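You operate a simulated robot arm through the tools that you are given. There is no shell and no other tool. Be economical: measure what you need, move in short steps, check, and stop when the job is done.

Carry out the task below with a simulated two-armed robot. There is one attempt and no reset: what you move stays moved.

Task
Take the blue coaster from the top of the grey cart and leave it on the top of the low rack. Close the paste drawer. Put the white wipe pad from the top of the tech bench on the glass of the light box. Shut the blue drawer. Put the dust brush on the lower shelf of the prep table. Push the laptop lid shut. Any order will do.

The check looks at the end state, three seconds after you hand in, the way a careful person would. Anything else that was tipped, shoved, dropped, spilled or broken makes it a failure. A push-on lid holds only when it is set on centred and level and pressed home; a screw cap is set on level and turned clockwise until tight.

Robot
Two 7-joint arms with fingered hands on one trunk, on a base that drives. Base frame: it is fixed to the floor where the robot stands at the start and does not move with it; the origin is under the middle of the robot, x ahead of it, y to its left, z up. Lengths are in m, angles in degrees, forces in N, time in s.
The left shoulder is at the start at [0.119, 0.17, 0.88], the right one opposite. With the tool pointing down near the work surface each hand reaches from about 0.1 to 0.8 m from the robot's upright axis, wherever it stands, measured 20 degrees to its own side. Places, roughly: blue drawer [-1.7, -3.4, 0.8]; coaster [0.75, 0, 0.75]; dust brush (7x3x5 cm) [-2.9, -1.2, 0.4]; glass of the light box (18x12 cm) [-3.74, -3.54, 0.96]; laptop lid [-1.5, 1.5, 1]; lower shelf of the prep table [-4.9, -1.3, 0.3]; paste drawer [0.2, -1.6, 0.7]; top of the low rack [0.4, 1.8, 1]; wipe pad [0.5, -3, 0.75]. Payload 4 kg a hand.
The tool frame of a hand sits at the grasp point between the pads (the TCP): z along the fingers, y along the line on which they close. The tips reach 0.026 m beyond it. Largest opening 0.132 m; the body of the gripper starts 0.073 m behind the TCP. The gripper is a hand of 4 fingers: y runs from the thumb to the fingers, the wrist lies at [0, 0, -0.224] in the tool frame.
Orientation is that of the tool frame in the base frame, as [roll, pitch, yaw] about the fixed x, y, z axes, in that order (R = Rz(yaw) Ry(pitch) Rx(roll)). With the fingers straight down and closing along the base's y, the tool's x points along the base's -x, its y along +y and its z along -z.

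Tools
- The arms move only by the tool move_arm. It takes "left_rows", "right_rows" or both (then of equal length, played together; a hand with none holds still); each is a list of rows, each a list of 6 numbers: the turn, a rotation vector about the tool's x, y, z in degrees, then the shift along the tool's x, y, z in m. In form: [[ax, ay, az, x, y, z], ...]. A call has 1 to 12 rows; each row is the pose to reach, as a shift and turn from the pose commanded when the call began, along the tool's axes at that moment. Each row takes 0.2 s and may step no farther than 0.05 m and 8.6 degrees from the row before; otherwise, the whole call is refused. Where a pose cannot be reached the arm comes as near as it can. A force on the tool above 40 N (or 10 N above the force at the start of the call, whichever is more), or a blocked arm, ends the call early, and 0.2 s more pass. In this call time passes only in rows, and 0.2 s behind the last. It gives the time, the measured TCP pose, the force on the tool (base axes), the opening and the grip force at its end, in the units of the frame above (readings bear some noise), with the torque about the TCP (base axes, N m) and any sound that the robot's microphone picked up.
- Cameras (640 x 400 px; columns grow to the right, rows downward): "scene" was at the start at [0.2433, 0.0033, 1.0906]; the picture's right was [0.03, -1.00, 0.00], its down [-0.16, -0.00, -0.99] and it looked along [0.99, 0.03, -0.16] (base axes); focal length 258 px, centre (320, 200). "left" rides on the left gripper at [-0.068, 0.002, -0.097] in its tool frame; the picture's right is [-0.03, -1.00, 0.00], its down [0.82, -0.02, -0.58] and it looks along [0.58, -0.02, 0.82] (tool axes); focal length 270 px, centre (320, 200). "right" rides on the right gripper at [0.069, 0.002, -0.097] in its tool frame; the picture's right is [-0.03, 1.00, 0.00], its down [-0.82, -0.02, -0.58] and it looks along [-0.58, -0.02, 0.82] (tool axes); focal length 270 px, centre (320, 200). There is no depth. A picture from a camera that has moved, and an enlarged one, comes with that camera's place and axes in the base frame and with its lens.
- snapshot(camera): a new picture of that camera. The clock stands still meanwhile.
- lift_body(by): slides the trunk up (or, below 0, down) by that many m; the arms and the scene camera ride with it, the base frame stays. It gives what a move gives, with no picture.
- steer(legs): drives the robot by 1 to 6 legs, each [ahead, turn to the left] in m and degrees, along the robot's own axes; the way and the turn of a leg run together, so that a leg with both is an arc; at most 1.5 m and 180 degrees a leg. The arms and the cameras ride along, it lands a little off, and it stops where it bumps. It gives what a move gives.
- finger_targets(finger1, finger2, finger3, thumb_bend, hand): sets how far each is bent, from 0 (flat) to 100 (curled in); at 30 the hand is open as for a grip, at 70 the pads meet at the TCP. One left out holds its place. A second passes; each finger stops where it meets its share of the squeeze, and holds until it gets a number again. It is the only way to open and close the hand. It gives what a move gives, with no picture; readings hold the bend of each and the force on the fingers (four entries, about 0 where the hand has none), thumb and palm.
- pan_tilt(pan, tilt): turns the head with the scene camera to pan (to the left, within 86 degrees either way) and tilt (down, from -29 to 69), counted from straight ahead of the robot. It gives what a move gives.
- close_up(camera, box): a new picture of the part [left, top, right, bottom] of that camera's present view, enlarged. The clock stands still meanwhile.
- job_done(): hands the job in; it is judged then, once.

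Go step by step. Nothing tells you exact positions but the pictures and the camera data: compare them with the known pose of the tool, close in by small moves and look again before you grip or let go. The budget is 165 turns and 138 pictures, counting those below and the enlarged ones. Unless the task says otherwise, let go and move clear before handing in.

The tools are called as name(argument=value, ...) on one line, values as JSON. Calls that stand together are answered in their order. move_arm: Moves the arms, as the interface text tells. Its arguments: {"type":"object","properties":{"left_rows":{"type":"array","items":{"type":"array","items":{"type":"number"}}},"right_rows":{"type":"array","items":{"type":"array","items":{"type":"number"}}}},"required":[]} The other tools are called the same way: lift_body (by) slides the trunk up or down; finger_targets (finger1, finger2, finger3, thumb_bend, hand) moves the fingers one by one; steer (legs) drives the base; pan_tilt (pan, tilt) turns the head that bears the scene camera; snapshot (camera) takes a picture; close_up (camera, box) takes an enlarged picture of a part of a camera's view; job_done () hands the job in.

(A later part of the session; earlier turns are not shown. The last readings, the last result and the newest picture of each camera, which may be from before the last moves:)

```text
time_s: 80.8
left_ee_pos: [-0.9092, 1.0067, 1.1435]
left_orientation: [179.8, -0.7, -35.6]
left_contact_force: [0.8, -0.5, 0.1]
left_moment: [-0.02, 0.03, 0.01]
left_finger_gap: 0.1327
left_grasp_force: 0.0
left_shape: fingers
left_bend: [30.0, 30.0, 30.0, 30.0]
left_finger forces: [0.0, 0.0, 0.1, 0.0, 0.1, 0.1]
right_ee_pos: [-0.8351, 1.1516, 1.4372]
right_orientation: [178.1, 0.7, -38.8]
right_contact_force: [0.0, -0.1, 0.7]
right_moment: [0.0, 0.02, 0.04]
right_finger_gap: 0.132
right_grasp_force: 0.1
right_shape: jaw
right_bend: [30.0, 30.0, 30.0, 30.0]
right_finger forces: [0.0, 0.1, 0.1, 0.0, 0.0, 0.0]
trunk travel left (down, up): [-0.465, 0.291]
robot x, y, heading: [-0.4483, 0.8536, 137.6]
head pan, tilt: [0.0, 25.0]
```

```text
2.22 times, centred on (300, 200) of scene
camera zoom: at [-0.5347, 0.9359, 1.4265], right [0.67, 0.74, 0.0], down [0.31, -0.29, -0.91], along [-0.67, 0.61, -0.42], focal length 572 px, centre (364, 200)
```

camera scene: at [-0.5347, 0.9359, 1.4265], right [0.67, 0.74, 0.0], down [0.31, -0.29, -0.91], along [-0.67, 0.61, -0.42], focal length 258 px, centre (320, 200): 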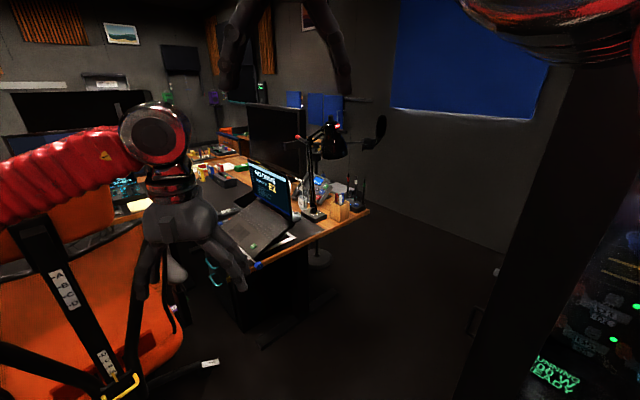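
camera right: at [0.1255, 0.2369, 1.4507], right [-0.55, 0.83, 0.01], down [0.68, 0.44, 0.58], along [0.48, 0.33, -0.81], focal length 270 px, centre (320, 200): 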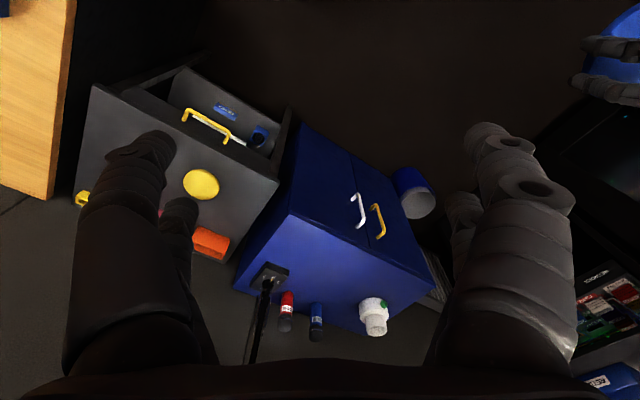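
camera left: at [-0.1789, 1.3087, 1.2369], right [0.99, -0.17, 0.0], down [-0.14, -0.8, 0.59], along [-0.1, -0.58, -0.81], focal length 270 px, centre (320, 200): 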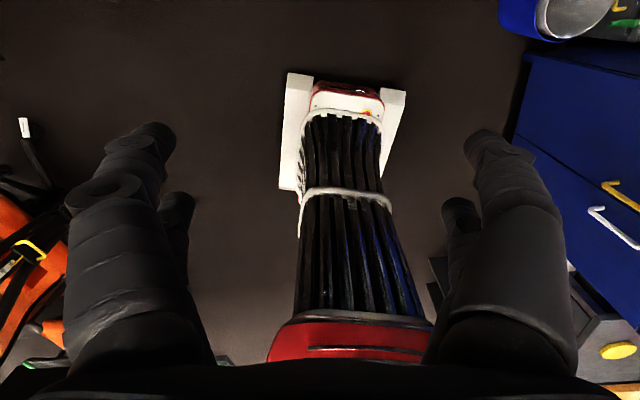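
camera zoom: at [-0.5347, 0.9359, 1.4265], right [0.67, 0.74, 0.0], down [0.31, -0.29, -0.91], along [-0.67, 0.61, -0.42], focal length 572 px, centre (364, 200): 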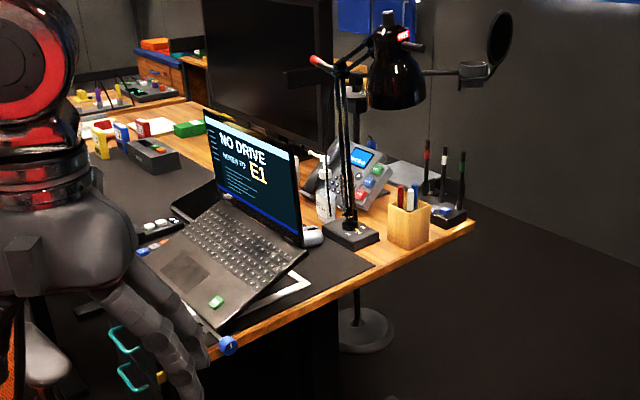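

The laptop sits at the desk's right end (edge x≈-1.2), hinge along x at y≈1.45, lid facing -y. I'll push it shut with the right hand from behind, standing at the desk end facing -x. First tuck the left hand and move in.

move_arm(left_rows=[[0, 0, 0, 0.04, 0, -0.02], [0, 0, 0, 0.08, 0, -0.04]])

steer(legs=[[0.3, 0], [0, 20], [0, 20]])

pan_tilt(pan=-20, tilt=30)

snapshot(camera="scene")

```text
time_s: 81.4
left_ee_pos: [-0.8446, 0.9568, 1.1846]
left_orientation: [179.9, -0.8, -35.4]
left_contact_force: [0.5, 1.4, 0.1]
left_moment: [0.02, -0.01, 0.0]
left_finger_gap: 0.1329
left_grasp_force: 0.0
left_shape: fingers
left_bend: [30.0, 30.0, 30.0, 30.0]
left_finger forces: [0.1, 0.0, 0.0, 0.0, 0.0, 0.1]
right_ee_pos: [-0.8354, 1.1507, 1.4383]
right_orientation: [178.3, 0.8, -38.8]
right_contact_force: [0.2, 0.2, 0.3]
right_moment: [0.0, -0.01, 0.0]
right_finger_gap: 0.1317
right_grasp_force: 0.1
right_shape: jaw
right_bend: [30.0, 30.0, 30.0, 30.0]
right_finger forces: [0.1, 0.0, 0.0, 0.0, 0.1, 0.0]
trunk travel left (down, up): [-0.465, 0.291]
robot x, y, heading: [-0.446, 0.8531, 137.4]
head pan, tilt: [0.0, 25.0]
```

```text
time_s: 86.4
left_ee_pos: [-1.0416, 0.8803, 1.1854]
left_orientation: [-180.0, -0.7, 3.9]
left_contact_force: [-0.8, 0.4, 1.7]
left_moment: [0.01, 0.02, -0.02]
left_finger_gap: 0.1332
left_grasp_force: 0.1
left_shape: fingers
left_bend: [30.0, 30.0, 30.0, 30.0]
left_finger forces: [0.0, 0.0, 0.1, 0.0, 0.0, 0.0]
right_ee_pos: [-1.1605, 1.0554, 1.4475]
right_orientation: [173.2, 3.8, -0.4]
right_contact_force: [-1.4, -1.0, -0.1]
right_moment: [0.03, -0.05, 0.01]
right_finger_gap: 0.1322
right_grasp_force: 0.0
right_shape: jaw
right_bend: [30.0, 30.0, 30.0, 30.0]
right_finger forces: [0.0, 0.1, 0.1, 0.1, 0.0, 0.0]
trunk travel left (down, up): [-0.465, 0.291]
robot x, y, heading: [-0.6651, 1.0916, 176.3]
head pan, tilt: [0.0, 25.0]
stopped in leg 3: the robot was blocked; the commanded pose is now the measured one
```

```text
time_s: 87.2
left_ee_pos: [-1.0405, 0.8808, 1.1859]
left_orientation: [179.9, -0.6, 3.8]
left_contact_force: [0.9, 0.7, 0.3]
left_moment: [0.03, 0.02, -0.02]
left_finger_gap: 0.1331
left_grasp_force: 0.0
left_shape: fingers
left_bend: [30.0, 30.0, 30.0, 30.0]
left_finger forces: [0.0, 0.0, 0.1, 0.0, 0.0, 0.0]
right_ee_pos: [-1.1579, 1.0568, 1.4486]
right_orientation: [173.2, 3.9, -0.3]
right_contact_force: [-0.7, -0.8, -0.4]
right_moment: [0.03, 0.0, 0.01]
right_finger_gap: 0.132
right_grasp_force: 0.0
right_shape: jaw
right_bend: [30.0, 30.0, 30.0, 30.0]
right_finger forces: [0.1, 0.1, 0.0, 0.0, 0.0, 0.0]
trunk travel left (down, up): [-0.465, 0.291]
robot x, y, heading: [-0.6674, 1.0919, 176.4]
head pan, tilt: [-20.0, 30.0]
```

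```text
88 pictures are left
camera scene: at [-0.7755, 1.1322, 1.4185], right [0.4, 0.92, 0.0], down [0.46, -0.2, -0.87], along [-0.79, 0.35, -0.5], focal length 258 px, centre (320, 200)
```

scene: 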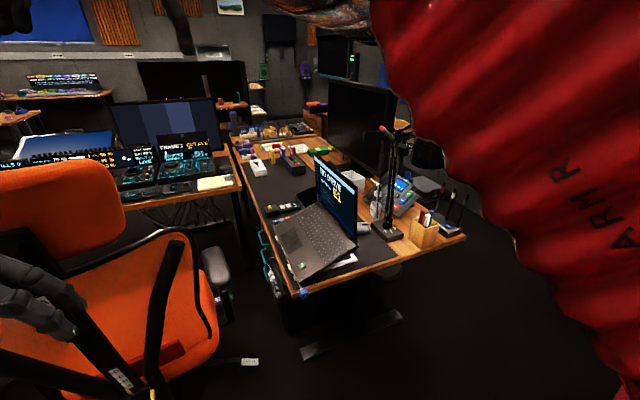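

The right elbow likely met the incubator. I drive ahead a little to clear it and look closely at the laptop.

steer(legs=[[0.13, 0]])

pan_tilt(pan=-30, tilt=35)

snapshot(camera="scene")

snapshot(camera="right")

```text
time_s: 88.5
left_ee_pos: [-1.1726, 0.891, 1.1859]
left_orientation: [179.9, -0.7, 3.8]
left_contact_force: [-0.8, -0.1, 1.0]
left_moment: [-0.01, -0.03, 0.04]
left_finger_gap: 0.1331
left_grasp_force: 0.1
left_shape: fingers
left_bend: [30.0, 30.0, 30.0, 30.0]
left_finger forces: [0.1, 0.0, 0.0, 0.0, 0.0, 0.0]
right_ee_pos: [-1.2915, 1.067, 1.4492]
right_orientation: [173.2, 3.8, -0.4]
right_contact_force: [-0.6, 0.2, -1.0]
right_moment: [-0.02, -0.05, 0.05]
right_finger_gap: 0.1323
right_grasp_force: 0.0
right_shape: jaw
right_bend: [30.0, 30.0, 30.0, 30.0]
right_finger forces: [0.0, 0.0, 0.0, 0.1, 0.0, 0.0]
trunk travel left (down, up): [-0.465, 0.291]
robot x, y, heading: [-0.7971, 1.1038, 176.3]
head pan, tilt: [-20.0, 30.0]
```

```text
time_s: 89.2
left_ee_pos: [-1.1712, 0.8905, 1.1877]
left_orientation: [179.9, -0.5, 3.8]
left_contact_force: [0.3, 0.0, 0.0]
left_moment: [0.01, -0.01, -0.01]
left_finger_gap: 0.1333
left_grasp_force: 0.0
left_shape: fingers
left_bend: [30.0, 30.0, 30.0, 30.0]
left_finger forces: [0.1, 0.0, 0.0, 0.0, 0.1, 0.0]
right_ee_pos: [-1.2888, 1.068, 1.4499]
right_orientation: [173.1, 4.1, -0.4]
right_contact_force: [-0.3, -1.1, -0.2]
right_moment: [-0.02, 0.02, 0.03]
right_finger_gap: 0.1319
right_grasp_force: 0.1
right_shape: jaw
right_bend: [30.0, 30.0, 30.0, 30.0]
right_finger forces: [0.0, 0.0, 0.1, 0.0, 0.0, 0.0]
trunk travel left (down, up): [-0.465, 0.291]
robot x, y, heading: [-0.795, 1.1024, 176.2]
head pan, tilt: [-30.0, 35.0]
```

```text
87 pictures are left
camera scene: at [-0.8965, 1.1534, 1.4108], right [0.55, 0.83, 0.0], down [0.48, -0.32, -0.82], along [-0.68, 0.45, -0.57], focal length 258 px, centre (320, 200)
```

scene: 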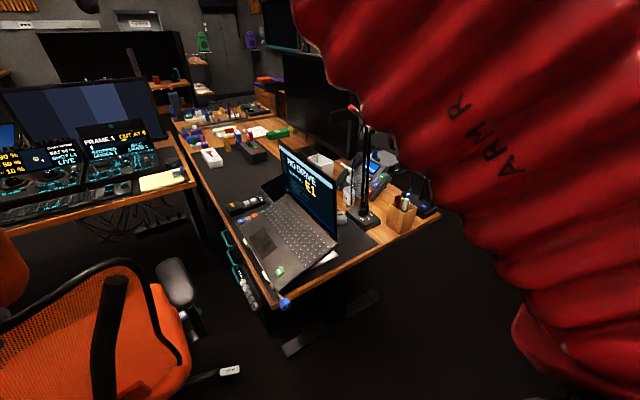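

```text
86 pictures are left
camera right: at [-1.2143, 1.0769, 1.5415], right [-0.02, -0.99, 0.12], down [-0.77, 0.09, 0.63], along [-0.63, -0.08, -0.77], focal length 270 px, centre (320, 200)
```

right: 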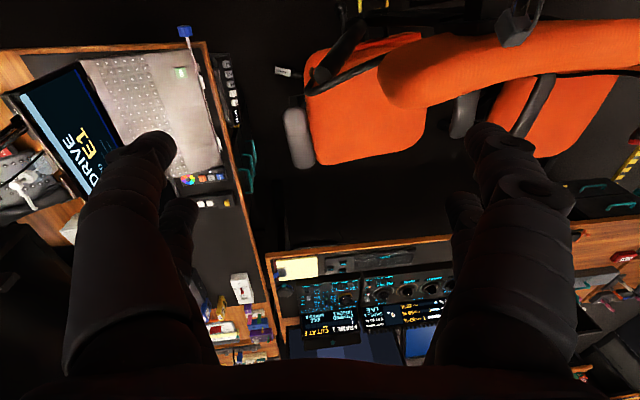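

Laptop lid located: hinge x −1.64..−1.34 at y≈1.505, z≈0.875, upright to z≈1.08. I close the right hand into a narrow pusher and bring it high, behind the lid.

finger_targets(hand="right", finger1=70, finger2=70, finger3=70, thumb_bend=70)

move_arm(right_rows=[[6.8, 3.8, 0, -0.01, -0.04, -0.005], [6.8, 3.8, 0, -0.02, -0.085, -0.01], [6.8, 3.8, 0, -0.03, -0.13, -0.015], [6.8, 3.8, 0, -0.04, -0.175, -0.02], [6.8, 3.8, 0, -0.05, -0.22, -0.025], [6.8, 3.8, 0, -0.06, -0.265, -0.03], [6.8, 3.8, 0, -0.07, -0.31, -0.035], [6.8, 3.8, 0, -0.08, -0.355, -0.04], [6.8, 3.8, 0, -0.09, -0.4, -0.045], [6.8, 3.8, 0, -0.1, -0.445, -0.05], [6.8, 3.8, 0, -0.11, -0.49, -0.055], [6.8, 3.8, 0, -0.11, -0.51, -0.055]])

snapshot(camera="scene")

snapshot(camera="right")

```text
time_s: 90.2
left_ee_pos: [-1.1723, 0.8898, 1.1859]
left_orientation: [179.9, -0.6, 3.8]
left_contact_force: [0.3, 0.0, 0.2]
left_moment: [0.0, 0.0, -0.01]
left_finger_gap: 0.1334
left_grasp_force: 0.1
left_shape: fingers
left_bend: [30.0, 30.0, 30.0, 30.0]
left_finger forces: [0.0, 0.1, 0.1, 0.1, 0.0, 0.1]
right_ee_pos: [-1.289, 1.0661, 1.45]
right_orientation: [173.2, 3.9, -0.3]
right_contact_force: [0.7, 0.4, 0.4]
right_moment: [-0.05, -0.02, 0.0]
right_finger_gap: 0.0015
right_grasp_force: 0.0
right_shape: fingers
right_bend: [70.0, 70.0, 70.0, 70.0]
right_finger forces: [0.0, 0.1, 0.0, 0.0, 0.1, 0.1]
trunk travel left (down, up): [-0.465, 0.291]
robot x, y, heading: [-0.795, 1.101, 176.3]
head pan, tilt: [-30.0, 35.0]
```

```text
time_s: 92.8
left_ee_pos: [-1.173, 0.89, 1.1869]
left_orientation: [179.9, -0.7, 3.7]
left_contact_force: [0.4, -0.3, 0.5]
left_moment: [0.0, 0.02, 0.01]
left_finger_gap: 0.133
left_grasp_force: 0.0
left_shape: fingers
left_bend: [30.0, 30.0, 30.0, 30.0]
left_finger forces: [0.0, 0.0, 0.0, 0.0, 0.0, 0.1]
right_ee_pos: [-1.3338, 1.518, 1.4106]
right_orientation: [180.0, 0.3, -0.1]
right_contact_force: [-1.1, -0.3, -0.4]
right_moment: [0.01, -0.05, -0.02]
right_finger_gap: 0.0009
right_grasp_force: 0.1
right_shape: fingers
right_bend: [70.0, 70.0, 70.0, 70.0]
right_finger forces: [0.1, 0.1, 0.1, 0.0, 0.0, 0.1]
right hand out of reach, approached as far as the arm can: row 1, 2, 3, 4, 5, 6, 7, 8, 9, 10, 11, 12
trunk travel left (down, up): [-0.465, 0.291]
robot x, y, heading: [-0.7976, 1.1022, 176.4]
head pan, tilt: [-30.0, 35.0]
```

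```text
85 pictures are left
camera scene: at [-0.8975, 1.1531, 1.4107], right [0.55, 0.83, 0.0], down [0.48, -0.32, -0.82], along [-0.68, 0.45, -0.57], focal length 258 px, centre (320, 200)
```

scene: 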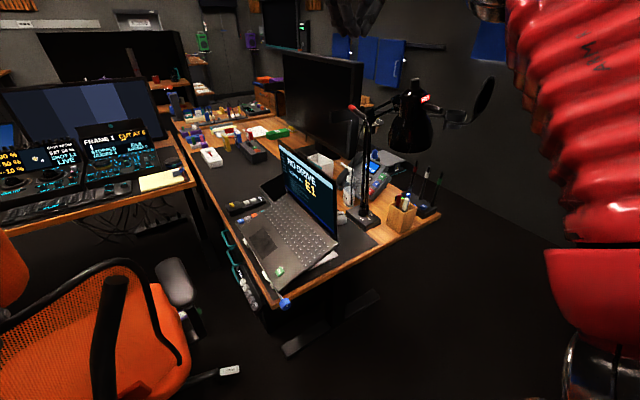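

```text
84 pictures are left
camera right: at [-1.2655, 1.516, 1.506], right [-0.03, -1.0, 0.0], down [-0.81, 0.02, 0.58], along [-0.58, 0.02, -0.81], focal length 270 px, centre (320, 200)
```

right: 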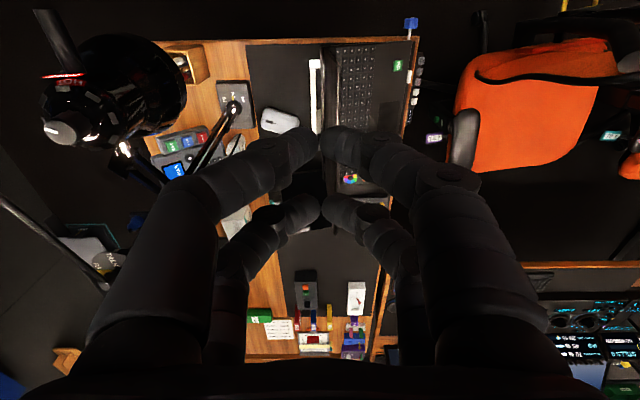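

The view looks straight down along the lid (y≈1.51). I descend behind it at y≈1.575, watching the lamp on the left.

move_arm(right_rows=[[0, 0, 0, 0, -0.01, 0.045], [0, 0, 0, -0.01, -0.025, 0.09], [0, 0, 0, -0.025, -0.04, 0.13], [0, 0, 0, -0.04, -0.055, 0.17], [0, 0, 0, -0.05, -0.06, 0.21]])

snapshot(camera="scene")

snapshot(camera="right")

```text
time_s: 94.0
left_ee_pos: [-1.1724, 0.8908, 1.1868]
left_orientation: [179.8, -0.7, 3.7]
left_contact_force: [-0.6, 1.0, -0.1]
left_moment: [0.0, -0.01, -0.01]
left_finger_gap: 0.1332
left_grasp_force: 0.0
left_shape: fingers
left_bend: [30.0, 30.0, 30.0, 30.0]
left_finger forces: [0.0, 0.0, 0.0, 0.1, 0.0, 0.1]
right_ee_pos: [-1.3856, 1.5783, 1.2002]
right_orientation: [180.0, 0.0, -0.1]
right_contact_force: [1.0, -0.1, -0.8]
right_moment: [0.02, -0.05, 0.01]
right_finger_gap: 0.0013
right_grasp_force: 0.0
right_shape: fingers
right_bend: [70.0, 70.0, 70.0, 70.0]
right_finger forces: [0.0, 0.0, 0.0, 0.0, 0.0, 0.0]
trunk travel left (down, up): [-0.465, 0.291]
robot x, y, heading: [-0.7971, 1.0998, 176.4]
head pan, tilt: [-30.0, 35.0]
```

```text
83 pictures are left
camera scene: at [-0.8978, 1.1544, 1.4106], right [0.55, 0.83, 0.0], down [0.48, -0.32, -0.82], along [-0.68, 0.45, -0.57], focal length 258 px, centre (320, 200)
```

scene: 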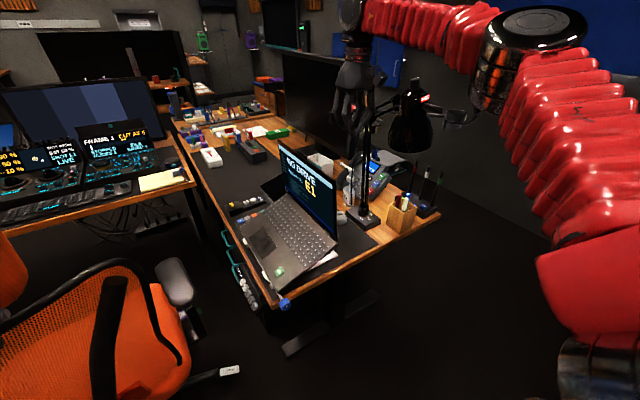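

```text
82 pictures are left
camera right: at [-1.3169, 1.5767, 1.296], right [-0.03, -1.0, 0.0], down [-0.81, 0.02, 0.58], along [-0.58, 0.02, -0.81], focal length 270 px, centre (320, 200)
```

right: 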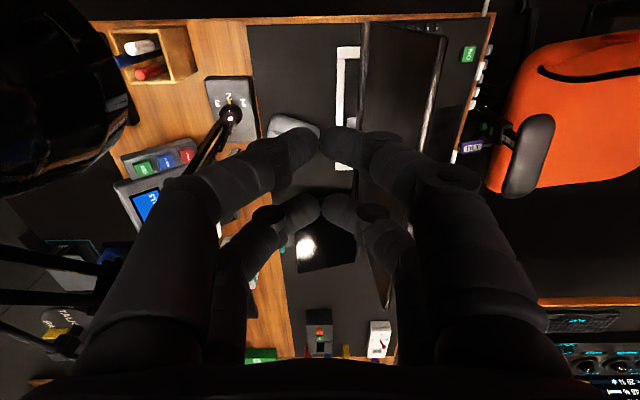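

Lid's back edge confirmed; the hand is clear behind it. I descend to z≈1.06.

move_arm(right_rows=[[0, 0, 0, 0, 0, 0.045], [0, 0, 0, 0, 0, 0.09], [0, 0, 0, 0, 0, 0.135]])

snapshot(camera="right")

close_up(camera="scene", box=[220, 60, 460, 260])

```text
time_s: 94.8
left_ee_pos: [-1.1729, 0.8929, 1.1871]
left_orientation: [179.8, -0.7, 3.8]
left_contact_force: [-0.4, 0.4, 0.5]
left_moment: [0.0, -0.03, 0.03]
left_finger_gap: 0.133
left_grasp_force: 0.1
left_shape: fingers
left_bend: [30.0, 30.0, 30.0, 30.0]
left_finger forces: [0.0, 0.0, 0.0, 0.0, 0.0, 0.0]
right_ee_pos: [-1.3839, 1.5793, 1.0671]
right_orientation: [-179.9, 0.2, -0.1]
right_contact_force: [-0.1, -0.1, 0.2]
right_moment: [-0.04, -0.01, 0.02]
right_finger_gap: 0.001
right_grasp_force: 0.0
right_shape: fingers
right_bend: [70.0, 70.0, 70.0, 70.0]
right_finger forces: [0.0, 0.1, 0.1, 0.0, 0.0, 0.0]
trunk travel left (down, up): [-0.465, 0.291]
robot x, y, heading: [-0.8011, 1.1012, 176.0]
head pan, tilt: [-30.0, 35.0]
```

```text
81 pictures are left
camera right: at [-1.3154, 1.5775, 1.1628], right [-0.03, -1.0, 0.0], down [-0.81, 0.02, 0.58], along [-0.58, 0.02, -0.81], focal length 270 px, centre (320, 200)
```

right: 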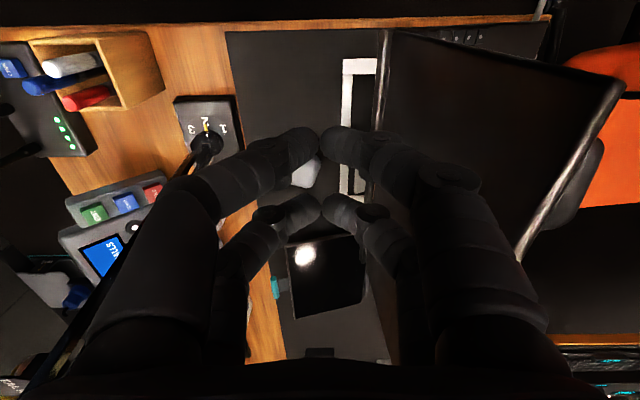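

```text
2.00 times, centred on (340, 160) of scene
camera zoom: at [-0.898, 1.1548, 1.4106], right [0.55, 0.83, 0.0], down [0.48, -0.32, -0.82], along [-0.68, 0.45, -0.57], focal length 515 px, centre (280, 280)
```

zoom: 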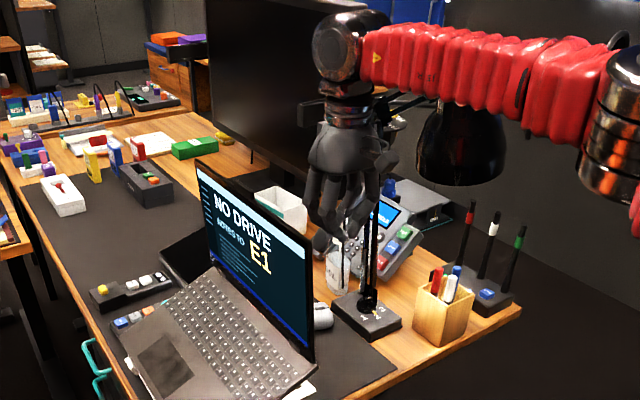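

Lid back is clearly to the −y side of the fingers. I push toward −y, following the lid's arc.

move_arm(right_rows=[[0, 0, 0, 0, 0.035, 0], [0, 0, 0, 0, 0.065, 0.002], [0, 0, 0, 0, 0.095, 0.006], [0, 0, 0, 0, 0.125, 0.014]])

snapshot(camera="right")

close_up(camera="scene", box=[220, 60, 460, 260])

```text
time_s: 95.8
left_ee_pos: [-1.172, 0.8894, 1.1862]
left_orientation: [179.9, -0.8, 3.8]
left_contact_force: [0.1, -0.4, 0.4]
left_moment: [0.04, -0.02, 0.01]
left_finger_gap: 0.133
left_grasp_force: 0.0
left_shape: fingers
left_bend: [30.0, 30.0, 30.0, 30.0]
left_finger forces: [0.1, 0.0, 0.1, 0.1, 0.0, 0.1]
right_ee_pos: [-1.3844, 1.4517, 1.0559]
right_orientation: [-180.0, 0.1, -0.1]
right_contact_force: [-0.4, 0.1, -0.2]
right_moment: [0.0, -0.01, 0.0]
right_finger_gap: 0.0004
right_grasp_force: 0.1
right_shape: fingers
right_bend: [70.0, 70.0, 70.0, 70.0]
right_finger forces: [0.0, 0.3, 0.0, 0.0, 0.0, 0.0]
trunk travel left (down, up): [-0.465, 0.291]
robot x, y, heading: [-0.7974, 1.0986, 176.4]
head pan, tilt: [-30.0, 35.0]
```

```text
79 pictures are left
camera right: at [-1.3156, 1.4499, 1.1507], right [-0.03, -1.0, 0.0], down [-0.81, 0.02, 0.58], along [-0.58, 0.02, -0.82], focal length 270 px, centre (320, 200)
```

right: 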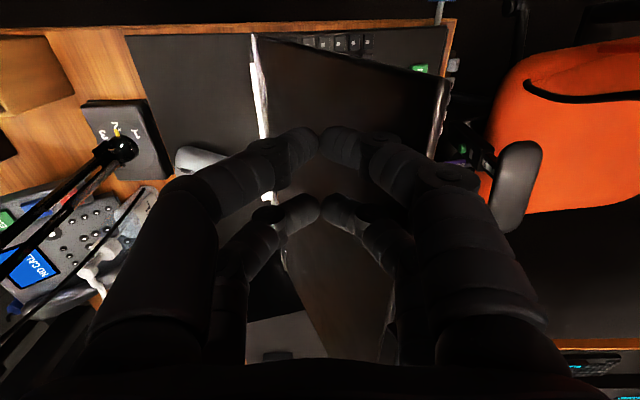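

```text
2.00 times, centred on (340, 160) of scene
camera zoom: at [-0.8975, 1.1532, 1.4107], right [0.55, 0.83, 0.0], down [0.48, -0.32, -0.82], along [-0.68, 0.45, -0.57], focal length 515 px, centre (280, 280)
```

zoom: 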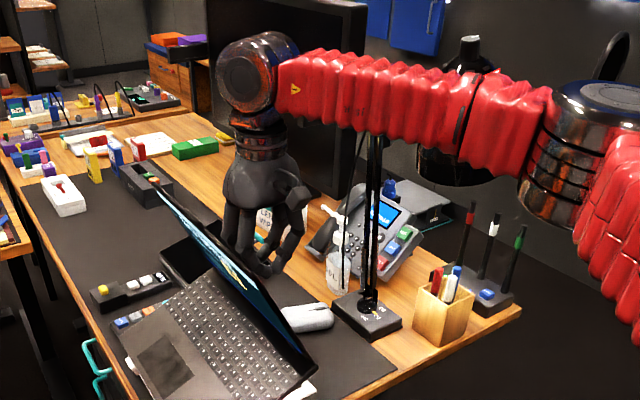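

The lid is closing, with little force. I continue, now going down with it.

move_arm(right_rows=[[0, 0, 0, 0, 0.03, 0.015], [0, 0, 0, 0, 0.055, 0.035], [0, 0, 0, 0, 0.075, 0.06], [0, 0, 0, 0, 0.09, 0.09]])

snapshot(camera="right")

close_up(camera="scene", box=[220, 60, 460, 260])

```text
time_s: 96.8
left_ee_pos: [-1.1728, 0.8903, 1.1865]
left_orientation: [179.8, -0.7, 3.8]
left_contact_force: [-0.5, -0.2, 0.1]
left_moment: [0.02, -0.01, -0.03]
left_finger_gap: 0.133
left_grasp_force: 0.1
left_shape: fingers
left_bend: [30.0, 30.0, 30.0, 30.0]
left_finger forces: [0.1, 0.1, 0.0, 0.0, 0.0, 0.1]
right_ee_pos: [-1.3848, 1.3631, 0.9643]
right_orientation: [180.0, 0.2, -0.1]
right_contact_force: [0.0, 0.1, 0.2]
right_moment: [-0.03, -0.03, 0.0]
right_finger_gap: 0.0009
right_grasp_force: 0.0
right_shape: fingers
right_bend: [70.0, 70.0, 70.0, 70.0]
right_finger forces: [0.1, 0.0, 0.0, 0.0, 0.1, 0.0]
trunk travel left (down, up): [-0.465, 0.291]
robot x, y, heading: [-0.7976, 1.0994, 176.3]
head pan, tilt: [-30.0, 35.0]
```

```text
77 pictures are left
camera right: at [-1.3166, 1.3615, 1.0606], right [-0.03, -1.0, 0.0], down [-0.81, 0.02, 0.58], along [-0.58, 0.02, -0.82], focal length 270 px, centre (320, 200)
```

right: 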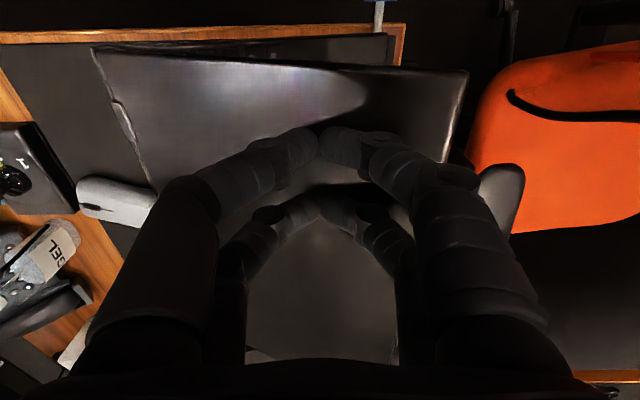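

```text
2.00 times, centred on (340, 160) of scene
camera zoom: at [-0.8977, 1.1536, 1.4106], right [0.55, 0.83, 0.0], down [0.48, -0.32, -0.82], along [-0.68, 0.45, -0.57], focal length 515 px, centre (280, 280)
```

zoom: 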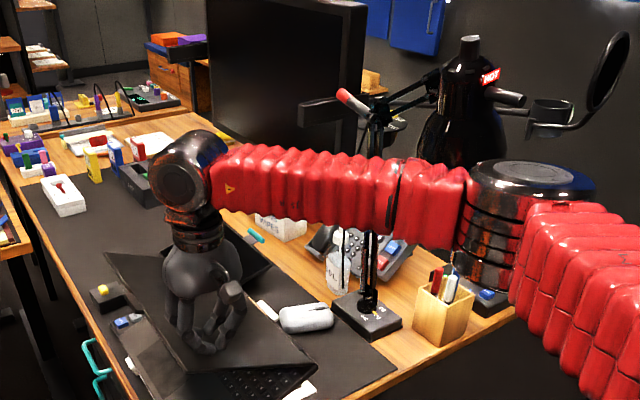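

Lid about 20° from shut. I press down gently.

move_arm(right_rows=[[0, 0, 0, 0, 0.01, 0.02], [0, 0, 0, 0, 0.015, 0.04], [0, 0, 0, 0, 0.018, 0.055], [0, 0, 0, 0, 0.02, 0.065]])

close_up(camera="scene", box=[220, 60, 460, 260])

```text
time_s: 97.8
left_ee_pos: [-1.1725, 0.8902, 1.1861]
left_orientation: [179.9, -0.7, 3.8]
left_contact_force: [0.2, -0.7, 0.6]
left_moment: [-0.01, 0.04, -0.01]
left_finger_gap: 0.1331
left_grasp_force: 0.1
left_shape: fingers
left_bend: [30.0, 30.0, 30.0, 30.0]
left_finger forces: [0.0, 0.0, 0.0, 0.0, 0.0, 0.0]
right_ee_pos: [-1.3847, 1.3424, 0.8987]
right_orientation: [-180.0, 0.1, -0.1]
right_contact_force: [0.4, -0.7, 0.2]
right_moment: [0.04, 0.0, 0.01]
right_finger_gap: 0.0006
right_grasp_force: 0.0
right_shape: fingers
right_bend: [70.0, 70.0, 70.0, 70.0]
right_finger forces: [0.0, 0.1, 0.1, 0.0, 0.2, 0.0]
trunk travel left (down, up): [-0.465, 0.291]
robot x, y, heading: [-0.7998, 1.0999, 176.2]
head pan, tilt: [-30.0, 35.0]
```

```text
2.00 times, centred on (340, 160) of scene
camera zoom: at [-0.8973, 1.1535, 1.4107], right [0.55, 0.83, 0.0], down [0.48, -0.32, -0.82], along [-0.68, 0.45, -0.57], focal length 515 px, centre (280, 280)
```

zoom: 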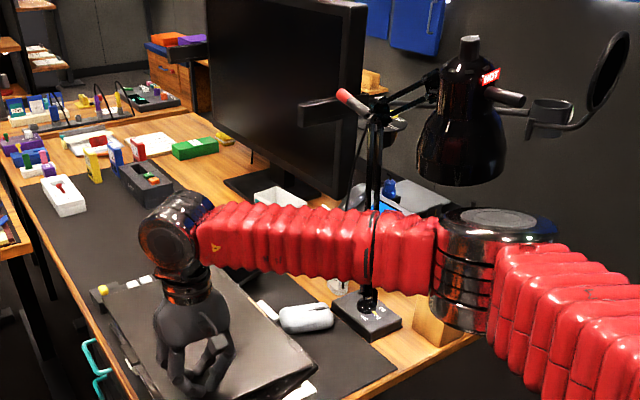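

Looks shut, still without any contact force; I press until I feel resistance.

move_arm(right_rows=[[0, 0, 0, 0, 0, 0.01], [0, 0, 0, 0, 0, 0.02], [0, 0, 0, 0, 0, 0.03]])

close_up(camera="scene", box=[230, 160, 390, 290])

```text
time_s: 98.6
left_ee_pos: [-1.1728, 0.8903, 1.186]
left_orientation: [179.9, -0.6, 3.9]
left_contact_force: [-0.6, -0.4, 0.4]
left_moment: [-0.01, 0.02, -0.01]
left_finger_gap: 0.1334
left_grasp_force: 0.0
left_shape: fingers
left_bend: [30.0, 30.0, 30.0, 30.0]
left_finger forces: [0.0, 0.0, 0.0, 0.0, 0.0, 0.1]
right_ee_pos: [-1.3862, 1.3431, 0.869]
right_orientation: [-180.0, 0.1, 0.0]
right_contact_force: [0.5, 0.9, 1.2]
right_moment: [0.02, 0.0, -0.02]
right_finger_gap: 0.0007
right_grasp_force: 0.0
right_shape: fingers
right_bend: [70.0, 70.0, 70.0, 70.0]
right_finger forces: [0.0, 0.0, 0.0, 0.0, 0.0, 0.1]
trunk travel left (down, up): [-0.465, 0.291]
robot x, y, heading: [-0.7995, 1.1018, 176.3]
head pan, tilt: [-30.0, 35.0]
```

```text
3.08 times, centred on (310, 225) of scene
camera zoom: at [-0.8974, 1.1535, 1.4107], right [0.55, 0.83, 0.0], down [0.48, -0.32, -0.82], along [-0.68, 0.45, -0.57], focal length 793 px, centre (351, 123)
```

zoom: 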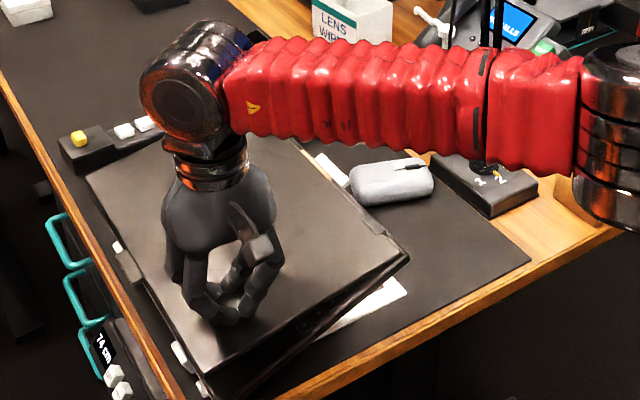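

move_arm(right_rows=[[0, 0, 0, 0, 0, 0.008], [0, 0, 0, 0, 0, 0.016], [0, 0, 0, 0, 0, 0.024], [0, 0, 0, 0, 0, 0.03]])

close_up(camera="scene", box=[230, 160, 390, 290])

```text
time_s: 99.6
left_ee_pos: [-1.1731, 0.8918, 1.1873]
left_orientation: [179.9, -0.6, 3.8]
left_contact_force: [0.3, -0.4, 0.1]
left_moment: [0.0, 0.03, -0.01]
left_finger_gap: 0.1332
left_grasp_force: 0.1
left_shape: fingers
left_bend: [30.0, 30.0, 30.0, 30.0]
left_finger forces: [0.0, 0.0, 0.1, 0.1, 0.1, 0.0]
right_ee_pos: [-1.3843, 1.343, 0.8394]
right_orientation: [-180.0, 0.0, -0.2]
right_contact_force: [0.0, -0.3, -0.3]
right_moment: [0.0, -0.01, 0.0]
right_finger_gap: 0.0007
right_grasp_force: 0.0
right_shape: fingers
right_bend: [70.0, 70.0, 70.0, 70.0]
right_finger forces: [0.0, 0.0, 0.0, 0.0, 0.0, 0.0]
trunk travel left (down, up): [-0.465, 0.291]
robot x, y, heading: [-0.7964, 1.1038, 176.2]
head pan, tilt: [-30.0, 35.0]
```

```text
3.08 times, centred on (310, 225) of scene
camera zoom: at [-0.8973, 1.1535, 1.4107], right [0.55, 0.83, 0.0], down [0.48, -0.32, -0.82], along [-0.68, 0.45, -0.57], focal length 793 px, centre (351, 123)
```

zoom: 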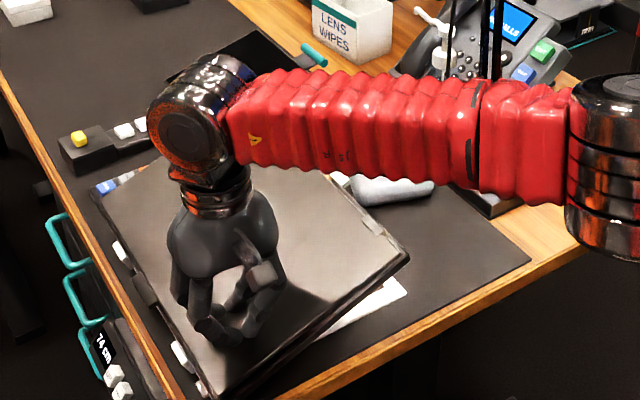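

The desk is 0.74 high, so the lid's front lies near 0.79; a bit further down until contact.

move_arm(right_rows=[[0, 0, 0, 0, 0, 0.005], [0, 0, 0, 0, 0, 0.01], [0, 0, 0, 0, 0, 0.015], [0, 0, 0, 0, 0, 0.02], [0, 0, 0, 0, 0, 0.024]])

close_up(camera="scene", box=[230, 160, 390, 290])

```text
time_s: 101.0
left_ee_pos: [-1.1715, 0.891, 1.186]
left_orientation: [179.9, -0.6, 3.7]
left_contact_force: [-0.9, -0.4, 1.5]
left_moment: [0.06, 0.02, 0.03]
left_finger_gap: 0.1329
left_grasp_force: 0.0
left_shape: fingers
left_bend: [30.0, 30.0, 30.0, 30.0]
left_finger forces: [0.0, 0.1, 0.0, 0.1, 0.0, 0.1]
right_ee_pos: [-1.3892, 1.3383, 0.8226]
right_orientation: [179.6, 0.8, 0.0]
right_contact_force: [4.6, -4.1, 19.1]
right_moment: [-0.07, -0.24, -0.05]
right_finger_gap: 0.0001
right_grasp_force: 10.2
right_shape: fingers
right_bend: [68.0, 69.0, 72.0, 73.0]
right_finger forces: [0.0, 0.0, 8.2, 0.1, 12.8, 0.0]
trunk travel left (down, up): [-0.465, 0.291]
robot x, y, heading: [-0.797, 1.1063, 176.4]
head pan, tilt: [-30.0, 35.0]
stopped in row 5 (right hand): the force on the tool passed its limit at 41 N (the readings are from after the stop); the commanded pose is now the measured one
```

```text
3.08 times, centred on (310, 225) of scene
camera zoom: at [-0.8965, 1.153, 1.4106], right [0.55, 0.83, 0.0], down [0.48, -0.32, -0.82], along [-0.68, 0.45, -0.57], focal length 793 px, centre (351, 123)
```

zoom: 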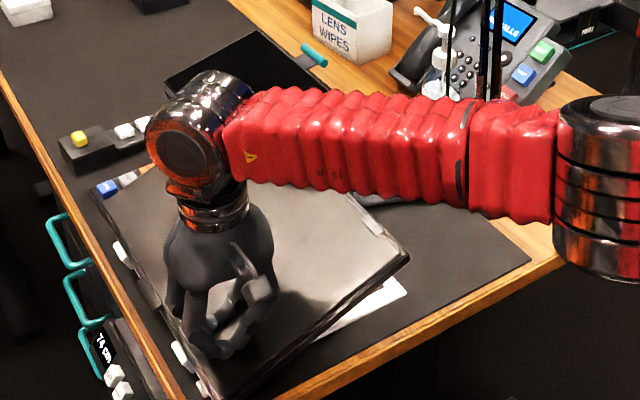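

Pressed home (41 N). I raise the hand and check the lid.

move_arm(right_rows=[[0, 0, 0, 0, 0, -0.05], [0, 0, 0, 0, 0, -0.1], [0, 0, 0, 0.02, 0, -0.15], [0, 0, 0, 0.06, 0.02, -0.17], [0, 0, 0, 0.1, 0.04, -0.19], [0, 0, 0, 0.14, 0.06, -0.21]])

snapshot(camera="scene")

```text
refused: row 3 steps farther than a row can; nothing moved
```

```text
71 pictures are left
camera scene: at [-0.8965, 1.153, 1.4106], right [0.55, 0.83, 0.0], down [0.48, -0.32, -0.82], along [-0.68, 0.45, -0.57], focal length 258 px, centre (320, 200)
```

scene: 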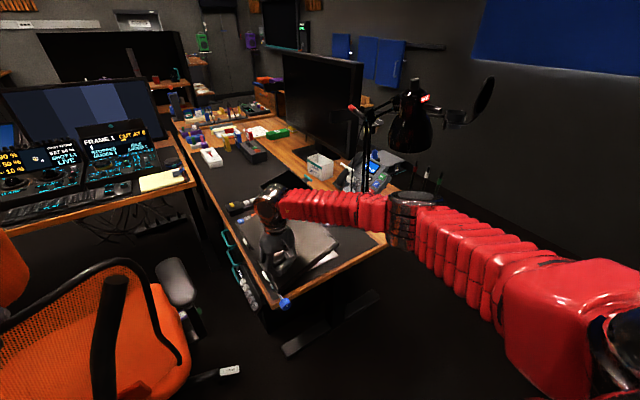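

move_arm(right_rows=[[0, 0, 0, 0, 0, -0.048], [0, 0, 0, 0, 0, -0.096], [0, 0, 0, 0.02, 0, -0.135], [0, 0, 0, 0.055, 0.015, -0.16], [0, 0, 0, 0.09, 0.03, -0.185], [0, 0, 0, 0.125, 0.045, -0.21], [0, 0, 0, 0.16, 0.06, -0.23]])

close_up(camera="scene", box=[200, 140, 440, 300])

```text
time_s: 102.5
left_ee_pos: [-1.1715, 0.89, 1.1873]
left_orientation: [179.9, -0.6, 3.9]
left_contact_force: [0.9, -0.5, -0.2]
left_moment: [0.02, 0.04, 0.02]
left_finger_gap: 0.1333
left_grasp_force: 0.1
left_shape: fingers
left_bend: [30.0, 30.0, 30.0, 30.0]
left_finger forces: [0.0, 0.1, 0.1, 0.0, 0.1, 0.0]
right_ee_pos: [-1.2259, 1.2818, 1.0492]
right_orientation: [179.8, 0.6, -0.1]
right_contact_force: [0.0, -0.5, 0.0]
right_moment: [0.01, -0.01, 0.0]
right_finger_gap: 0.0013
right_grasp_force: 0.0
right_shape: fingers
right_bend: [70.0, 70.0, 70.0, 70.0]
right_finger forces: [0.0, 0.0, 0.0, 0.1, 0.1, 0.1]
trunk travel left (down, up): [-0.465, 0.291]
robot x, y, heading: [-0.7994, 1.099, 176.4]
head pan, tilt: [-30.0, 35.0]
```

```text
2.50 times, centred on (320, 220) of scene
camera zoom: at [-0.8967, 1.1531, 1.4108], right [0.55, 0.83, 0.0], down [0.48, -0.32, -0.82], along [-0.68, 0.45, -0.57], focal length 644 px, centre (320, 150)
```

zoom: 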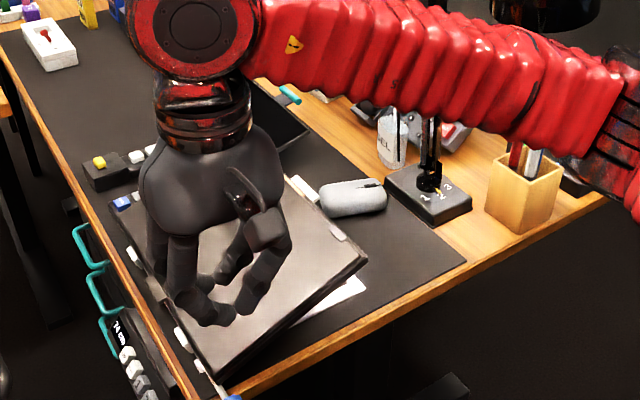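

The lid is shut. Next I reverse away diagonally and turn toward the drawers side (−y).

steer(legs=[[0, -22], [-0.5, 0], [0, 30], [0, 30], [0, 30], [0, 26]])

pan_tilt(pan=0, tilt=20)

snapshot(camera="scene")

```text
time_s: 104.4
left_ee_pos: [-1.2201, 1.0434, 1.1885]
left_orientation: [179.9, -0.6, -17.9]
left_contact_force: [0.8, 0.2, 0.0]
left_moment: [0.02, -0.02, -0.02]
left_finger_gap: 0.1328
left_grasp_force: 0.1
left_shape: fingers
left_bend: [30.0, 30.0, 30.0, 30.0]
left_finger forces: [0.0, 0.0, 0.0, 0.1, 0.0, 0.1]
right_ee_pos: [-1.1253, 1.4265, 1.0515]
right_orientation: [179.8, 0.7, -21.7]
right_contact_force: [0.4, 0.7, -0.1]
right_moment: [0.06, 0.0, 0.02]
right_finger_gap: 0.0012
right_grasp_force: 0.0
right_shape: fingers
right_bend: [70.0, 70.0, 70.0, 70.0]
right_finger forces: [0.0, 0.0, 0.0, 0.0, 0.0, 0.1]
trunk travel left (down, up): [-0.465, 0.291]
robot x, y, heading: [-0.8, 1.0904, 155.0]
head pan, tilt: [-30.0, 35.0]
stopped in leg 1: the robot was blocked; the commanded pose is now the measured one
```

```text
time_s: 105.3
left_ee_pos: [-1.221, 1.0442, 1.189]
left_orientation: [179.8, -0.6, -18.0]
left_contact_force: [0.1, -0.1, 0.0]
left_moment: [0.0, 0.04, -0.01]
left_finger_gap: 0.133
left_grasp_force: 0.0
left_shape: fingers
left_bend: [30.0, 30.0, 30.0, 30.0]
left_finger forces: [0.0, 0.0, 0.0, 0.0, 0.0, 0.0]
right_ee_pos: [-1.1256, 1.4282, 1.0506]
right_orientation: [179.7, 0.6, -21.9]
right_contact_force: [0.0, 0.4, 0.3]
right_moment: [0.0, -0.01, 0.0]
right_finger_gap: 0.0013
right_grasp_force: 0.1
right_shape: fingers
right_bend: [70.0, 70.0, 70.0, 70.0]
right_finger forces: [0.0, 0.0, 0.0, 0.0, 0.1, 0.0]
trunk travel left (down, up): [-0.465, 0.291]
robot x, y, heading: [-0.8038, 1.0904, 154.7]
head pan, tilt: [0.0, 20.0]
```

```text
69 pictures are left
camera scene: at [-0.9066, 1.1424, 1.4347], right [0.43, 0.9, 0.0], down [0.31, -0.15, -0.94], along [-0.85, 0.4, -0.34], focal length 258 px, centre (320, 200)
```

scene: 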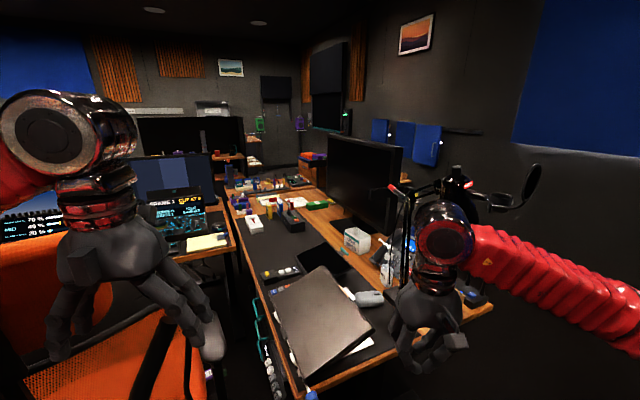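

The turn was in fact complete; nothing is touched. I go on reversing.

steer(legs=[[-0.5, 0]])

steer(legs=[[0, 30], [0, 30], [0, 30], [0, 25]])

snapshot(camera="scene")

```text
time_s: 108.3
left_ee_pos: [-0.7637, 0.8266, 1.1879]
left_orientation: [179.9, -0.6, -17.8]
left_contact_force: [0.5, -0.1, 0.5]
left_moment: [0.0, 0.04, 0.01]
left_finger_gap: 0.1331
left_grasp_force: 0.2
left_shape: fingers
left_bend: [30.0, 30.0, 30.0, 30.0]
left_finger forces: [0.0, 0.0, 0.0, 0.1, 0.1, 0.1]
right_ee_pos: [-0.6691, 1.2126, 1.0497]
right_orientation: [179.7, 0.6, -21.6]
right_contact_force: [-0.2, -0.2, 0.2]
right_moment: [0.02, 0.0, -0.01]
right_finger_gap: 0.0009
right_grasp_force: 0.0
right_shape: fingers
right_bend: [70.0, 70.0, 70.0, 70.0]
right_finger forces: [0.0, 0.0, 0.0, 0.0, 0.0, 0.1]
trunk travel left (down, up): [-0.465, 0.291]
robot x, y, heading: [-0.343, 0.8802, 155.2]
head pan, tilt: [0.0, 20.0]
```

```text
time_s: 111.5
left_ee_pos: [-0.5809, 0.5286, 1.1881]
left_orientation: [-180.0, -0.6, 30.8]
left_contact_force: [0.4, -0.5, 0.4]
left_moment: [0.06, 0.06, 0.04]
left_finger_gap: 0.1332
left_grasp_force: 0.0
left_shape: fingers
left_bend: [30.0, 30.0, 30.0, 30.0]
left_finger forces: [0.0, 0.1, 0.0, 0.1, 0.0, 0.1]
right_ee_pos: [-0.8069, 0.8525, 1.0508]
right_orientation: [179.9, 0.6, 27.1]
right_contact_force: [0.1, -0.5, 0.7]
right_moment: [0.08, 0.02, 0.02]
right_finger_gap: 0.001
right_grasp_force: 0.0
right_shape: fingers
right_bend: [70.0, 70.0, 70.0, 70.0]
right_finger forces: [0.1, 0.0, 0.1, 0.1, 0.0, 0.0]
trunk travel left (down, up): [-0.465, 0.291]
robot x, y, heading: [-0.3554, 0.9226, -154.7]
head pan, tilt: [0.0, 20.0]
stopped in leg 2: the robot was blocked; the commanded pose is now the measured one
```

```text
68 pictures are left
camera scene: at [-0.463, 0.8692, 1.4345], right [-0.42, 0.91, 0.0], down [0.31, 0.15, -0.94], along [-0.85, -0.4, -0.34], focal length 258 px, centre (320, 200)
```

scene: 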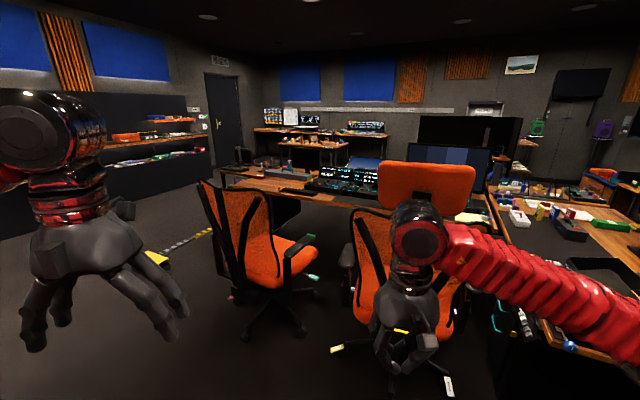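

steer(legs=[[0.1, 0], [0, 30]])

steer(legs=[[0, 30]])

snapshot(camera="scene")

```text
time_s: 114.3
left_ee_pos: [-0.4473, 0.4271, 1.1892]
left_orientation: [179.8, -0.6, 60.9]
left_contact_force: [0.4, -0.3, -0.3]
left_moment: [-0.02, 0.03, 0.02]
left_finger_gap: 0.133
left_grasp_force: 0.1
left_shape: fingers
left_bend: [30.0, 30.0, 30.0, 30.0]
left_finger forces: [0.1, 0.0, 0.1, 0.0, 0.0, 0.0]
right_ee_pos: [-0.8056, 0.5961, 1.0503]
right_orientation: [179.8, 0.5, 57.0]
right_contact_force: [-0.1, -0.8, -0.4]
right_moment: [0.06, -0.06, -0.01]
right_finger_gap: 0.0012
right_grasp_force: 0.1
right_shape: fingers
right_bend: [70.0, 70.0, 70.0, 70.0]
right_finger forces: [0.0, 0.1, 0.0, 0.1, 0.0, 0.0]
trunk travel left (down, up): [-0.465, 0.291]
robot x, y, heading: [-0.4719, 0.8935, -125.4]
head pan, tilt: [0.0, 20.0]
```

```text
time_s: 116.3
left_ee_pos: [-0.2109, 0.5033, 1.1898]
left_orientation: [179.7, -0.5, 91.9]
left_contact_force: [0.7, 0.1, -0.1]
left_moment: [0.03, -0.02, 0.0]
left_finger_gap: 0.133
left_grasp_force: 0.0
left_shape: fingers
left_bend: [30.0, 30.0, 30.0, 30.0]
left_finger forces: [0.0, 0.0, 0.0, 0.1, 0.0, 0.1]
right_ee_pos: [-0.6049, 0.4624, 1.0519]
right_orientation: [179.8, 0.5, 88.0]
right_contact_force: [-0.8, 0.2, 0.1]
right_moment: [-0.04, 0.0, -0.01]
right_finger_gap: 0.0012
right_grasp_force: 0.1
right_shape: fingers
right_bend: [70.0, 70.0, 70.0, 70.0]
right_finger forces: [0.0, 0.0, 0.0, 0.0, 0.0, 0.1]
trunk travel left (down, up): [-0.465, 0.291]
robot x, y, heading: [-0.5008, 0.8927, -94.0]
head pan, tilt: [0.0, 20.0]
```

```text
67 pictures are left
camera scene: at [-0.5112, 0.776, 1.4344], right [-1.0, 0.08, 0.0], down [0.03, 0.34, -0.94], along [-0.07, -0.94, -0.34], focal length 258 px, centre (320, 200)
```

scene: 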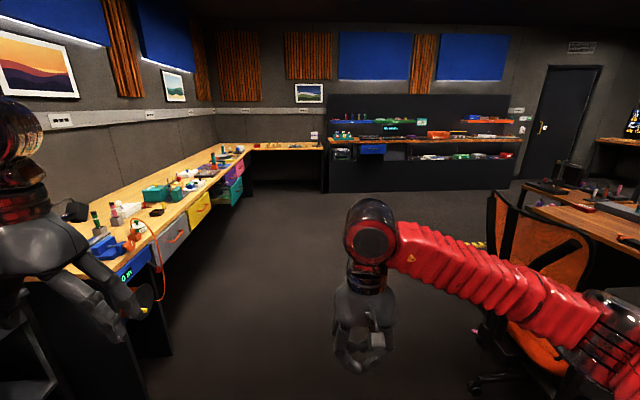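

The aisle toward −y is clear. I drive down it.

steer(legs=[[0, 9], [1.3, 0]])

pan_tilt(pan=35, tilt=25)

snapshot(camera="scene")

```text
time_s: 123.7
left_ee_pos: [-0.052, -0.7387, 1.1908]
left_orientation: [179.8, -0.6, 100.8]
left_contact_force: [0.3, -0.7, -0.3]
left_moment: [-0.02, -0.02, 0.04]
left_finger_gap: 0.133
left_grasp_force: 0.1
left_shape: fingers
left_bend: [30.0, 30.0, 30.0, 30.0]
left_finger forces: [0.1, 0.0, 0.1, 0.0, 0.0, 0.1]
right_ee_pos: [-0.4356, -0.8404, 1.0527]
right_orientation: [179.9, 0.6, 97.0]
right_contact_force: [-0.3, -0.4, -0.7]
right_moment: [0.01, -0.01, -0.02]
right_finger_gap: 0.0009
right_grasp_force: 0.2
right_shape: fingers
right_bend: [70.0, 70.0, 70.0, 70.0]
right_finger forces: [0.0, 0.0, 0.0, 0.0, 0.0, 0.0]
trunk travel left (down, up): [-0.465, 0.291]
robot x, y, heading: [-0.4061, -0.3977, -85.6]
head pan, tilt: [0.0, 20.0]
```

```text
time_s: 124.7
left_ee_pos: [-0.0536, -0.7393, 1.191]
left_orientation: [179.9, -0.6, 100.9]
left_contact_force: [0.0, -0.3, 1.3]
left_moment: [0.03, 0.02, 0.01]
left_finger_gap: 0.133
left_grasp_force: 0.0
left_shape: fingers
left_bend: [30.0, 30.0, 30.0, 30.0]
left_finger forces: [0.1, 0.0, 0.1, 0.1, 0.1, 0.1]
right_ee_pos: [-0.4358, -0.84, 1.0527]
right_orientation: [179.9, 0.6, 97.1]
right_contact_force: [0.4, 0.1, -0.3]
right_moment: [0.01, 0.02, 0.0]
right_finger_gap: 0.0012
right_grasp_force: 0.0
right_shape: fingers
right_bend: [70.0, 70.0, 70.0, 70.0]
right_finger forces: [0.1, 0.0, 0.1, 0.0, 0.1, 0.0]
trunk travel left (down, up): [-0.465, 0.291]
robot x, y, heading: [-0.4034, -0.3971, -85.7]
head pan, tilt: [35.0, 25.0]
```

```text
66 pictures are left
camera scene: at [-0.3417, -0.4941, 1.4265], right [-0.77, -0.63, 0.0], down [-0.27, 0.33, -0.91], along [0.57, -0.7, -0.42], focal length 258 px, centre (320, 200)
```

scene: 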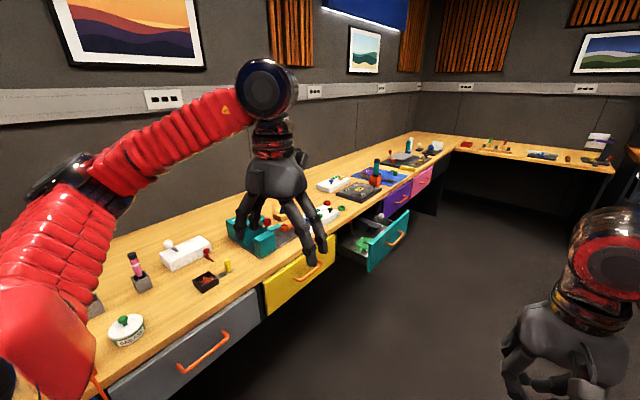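

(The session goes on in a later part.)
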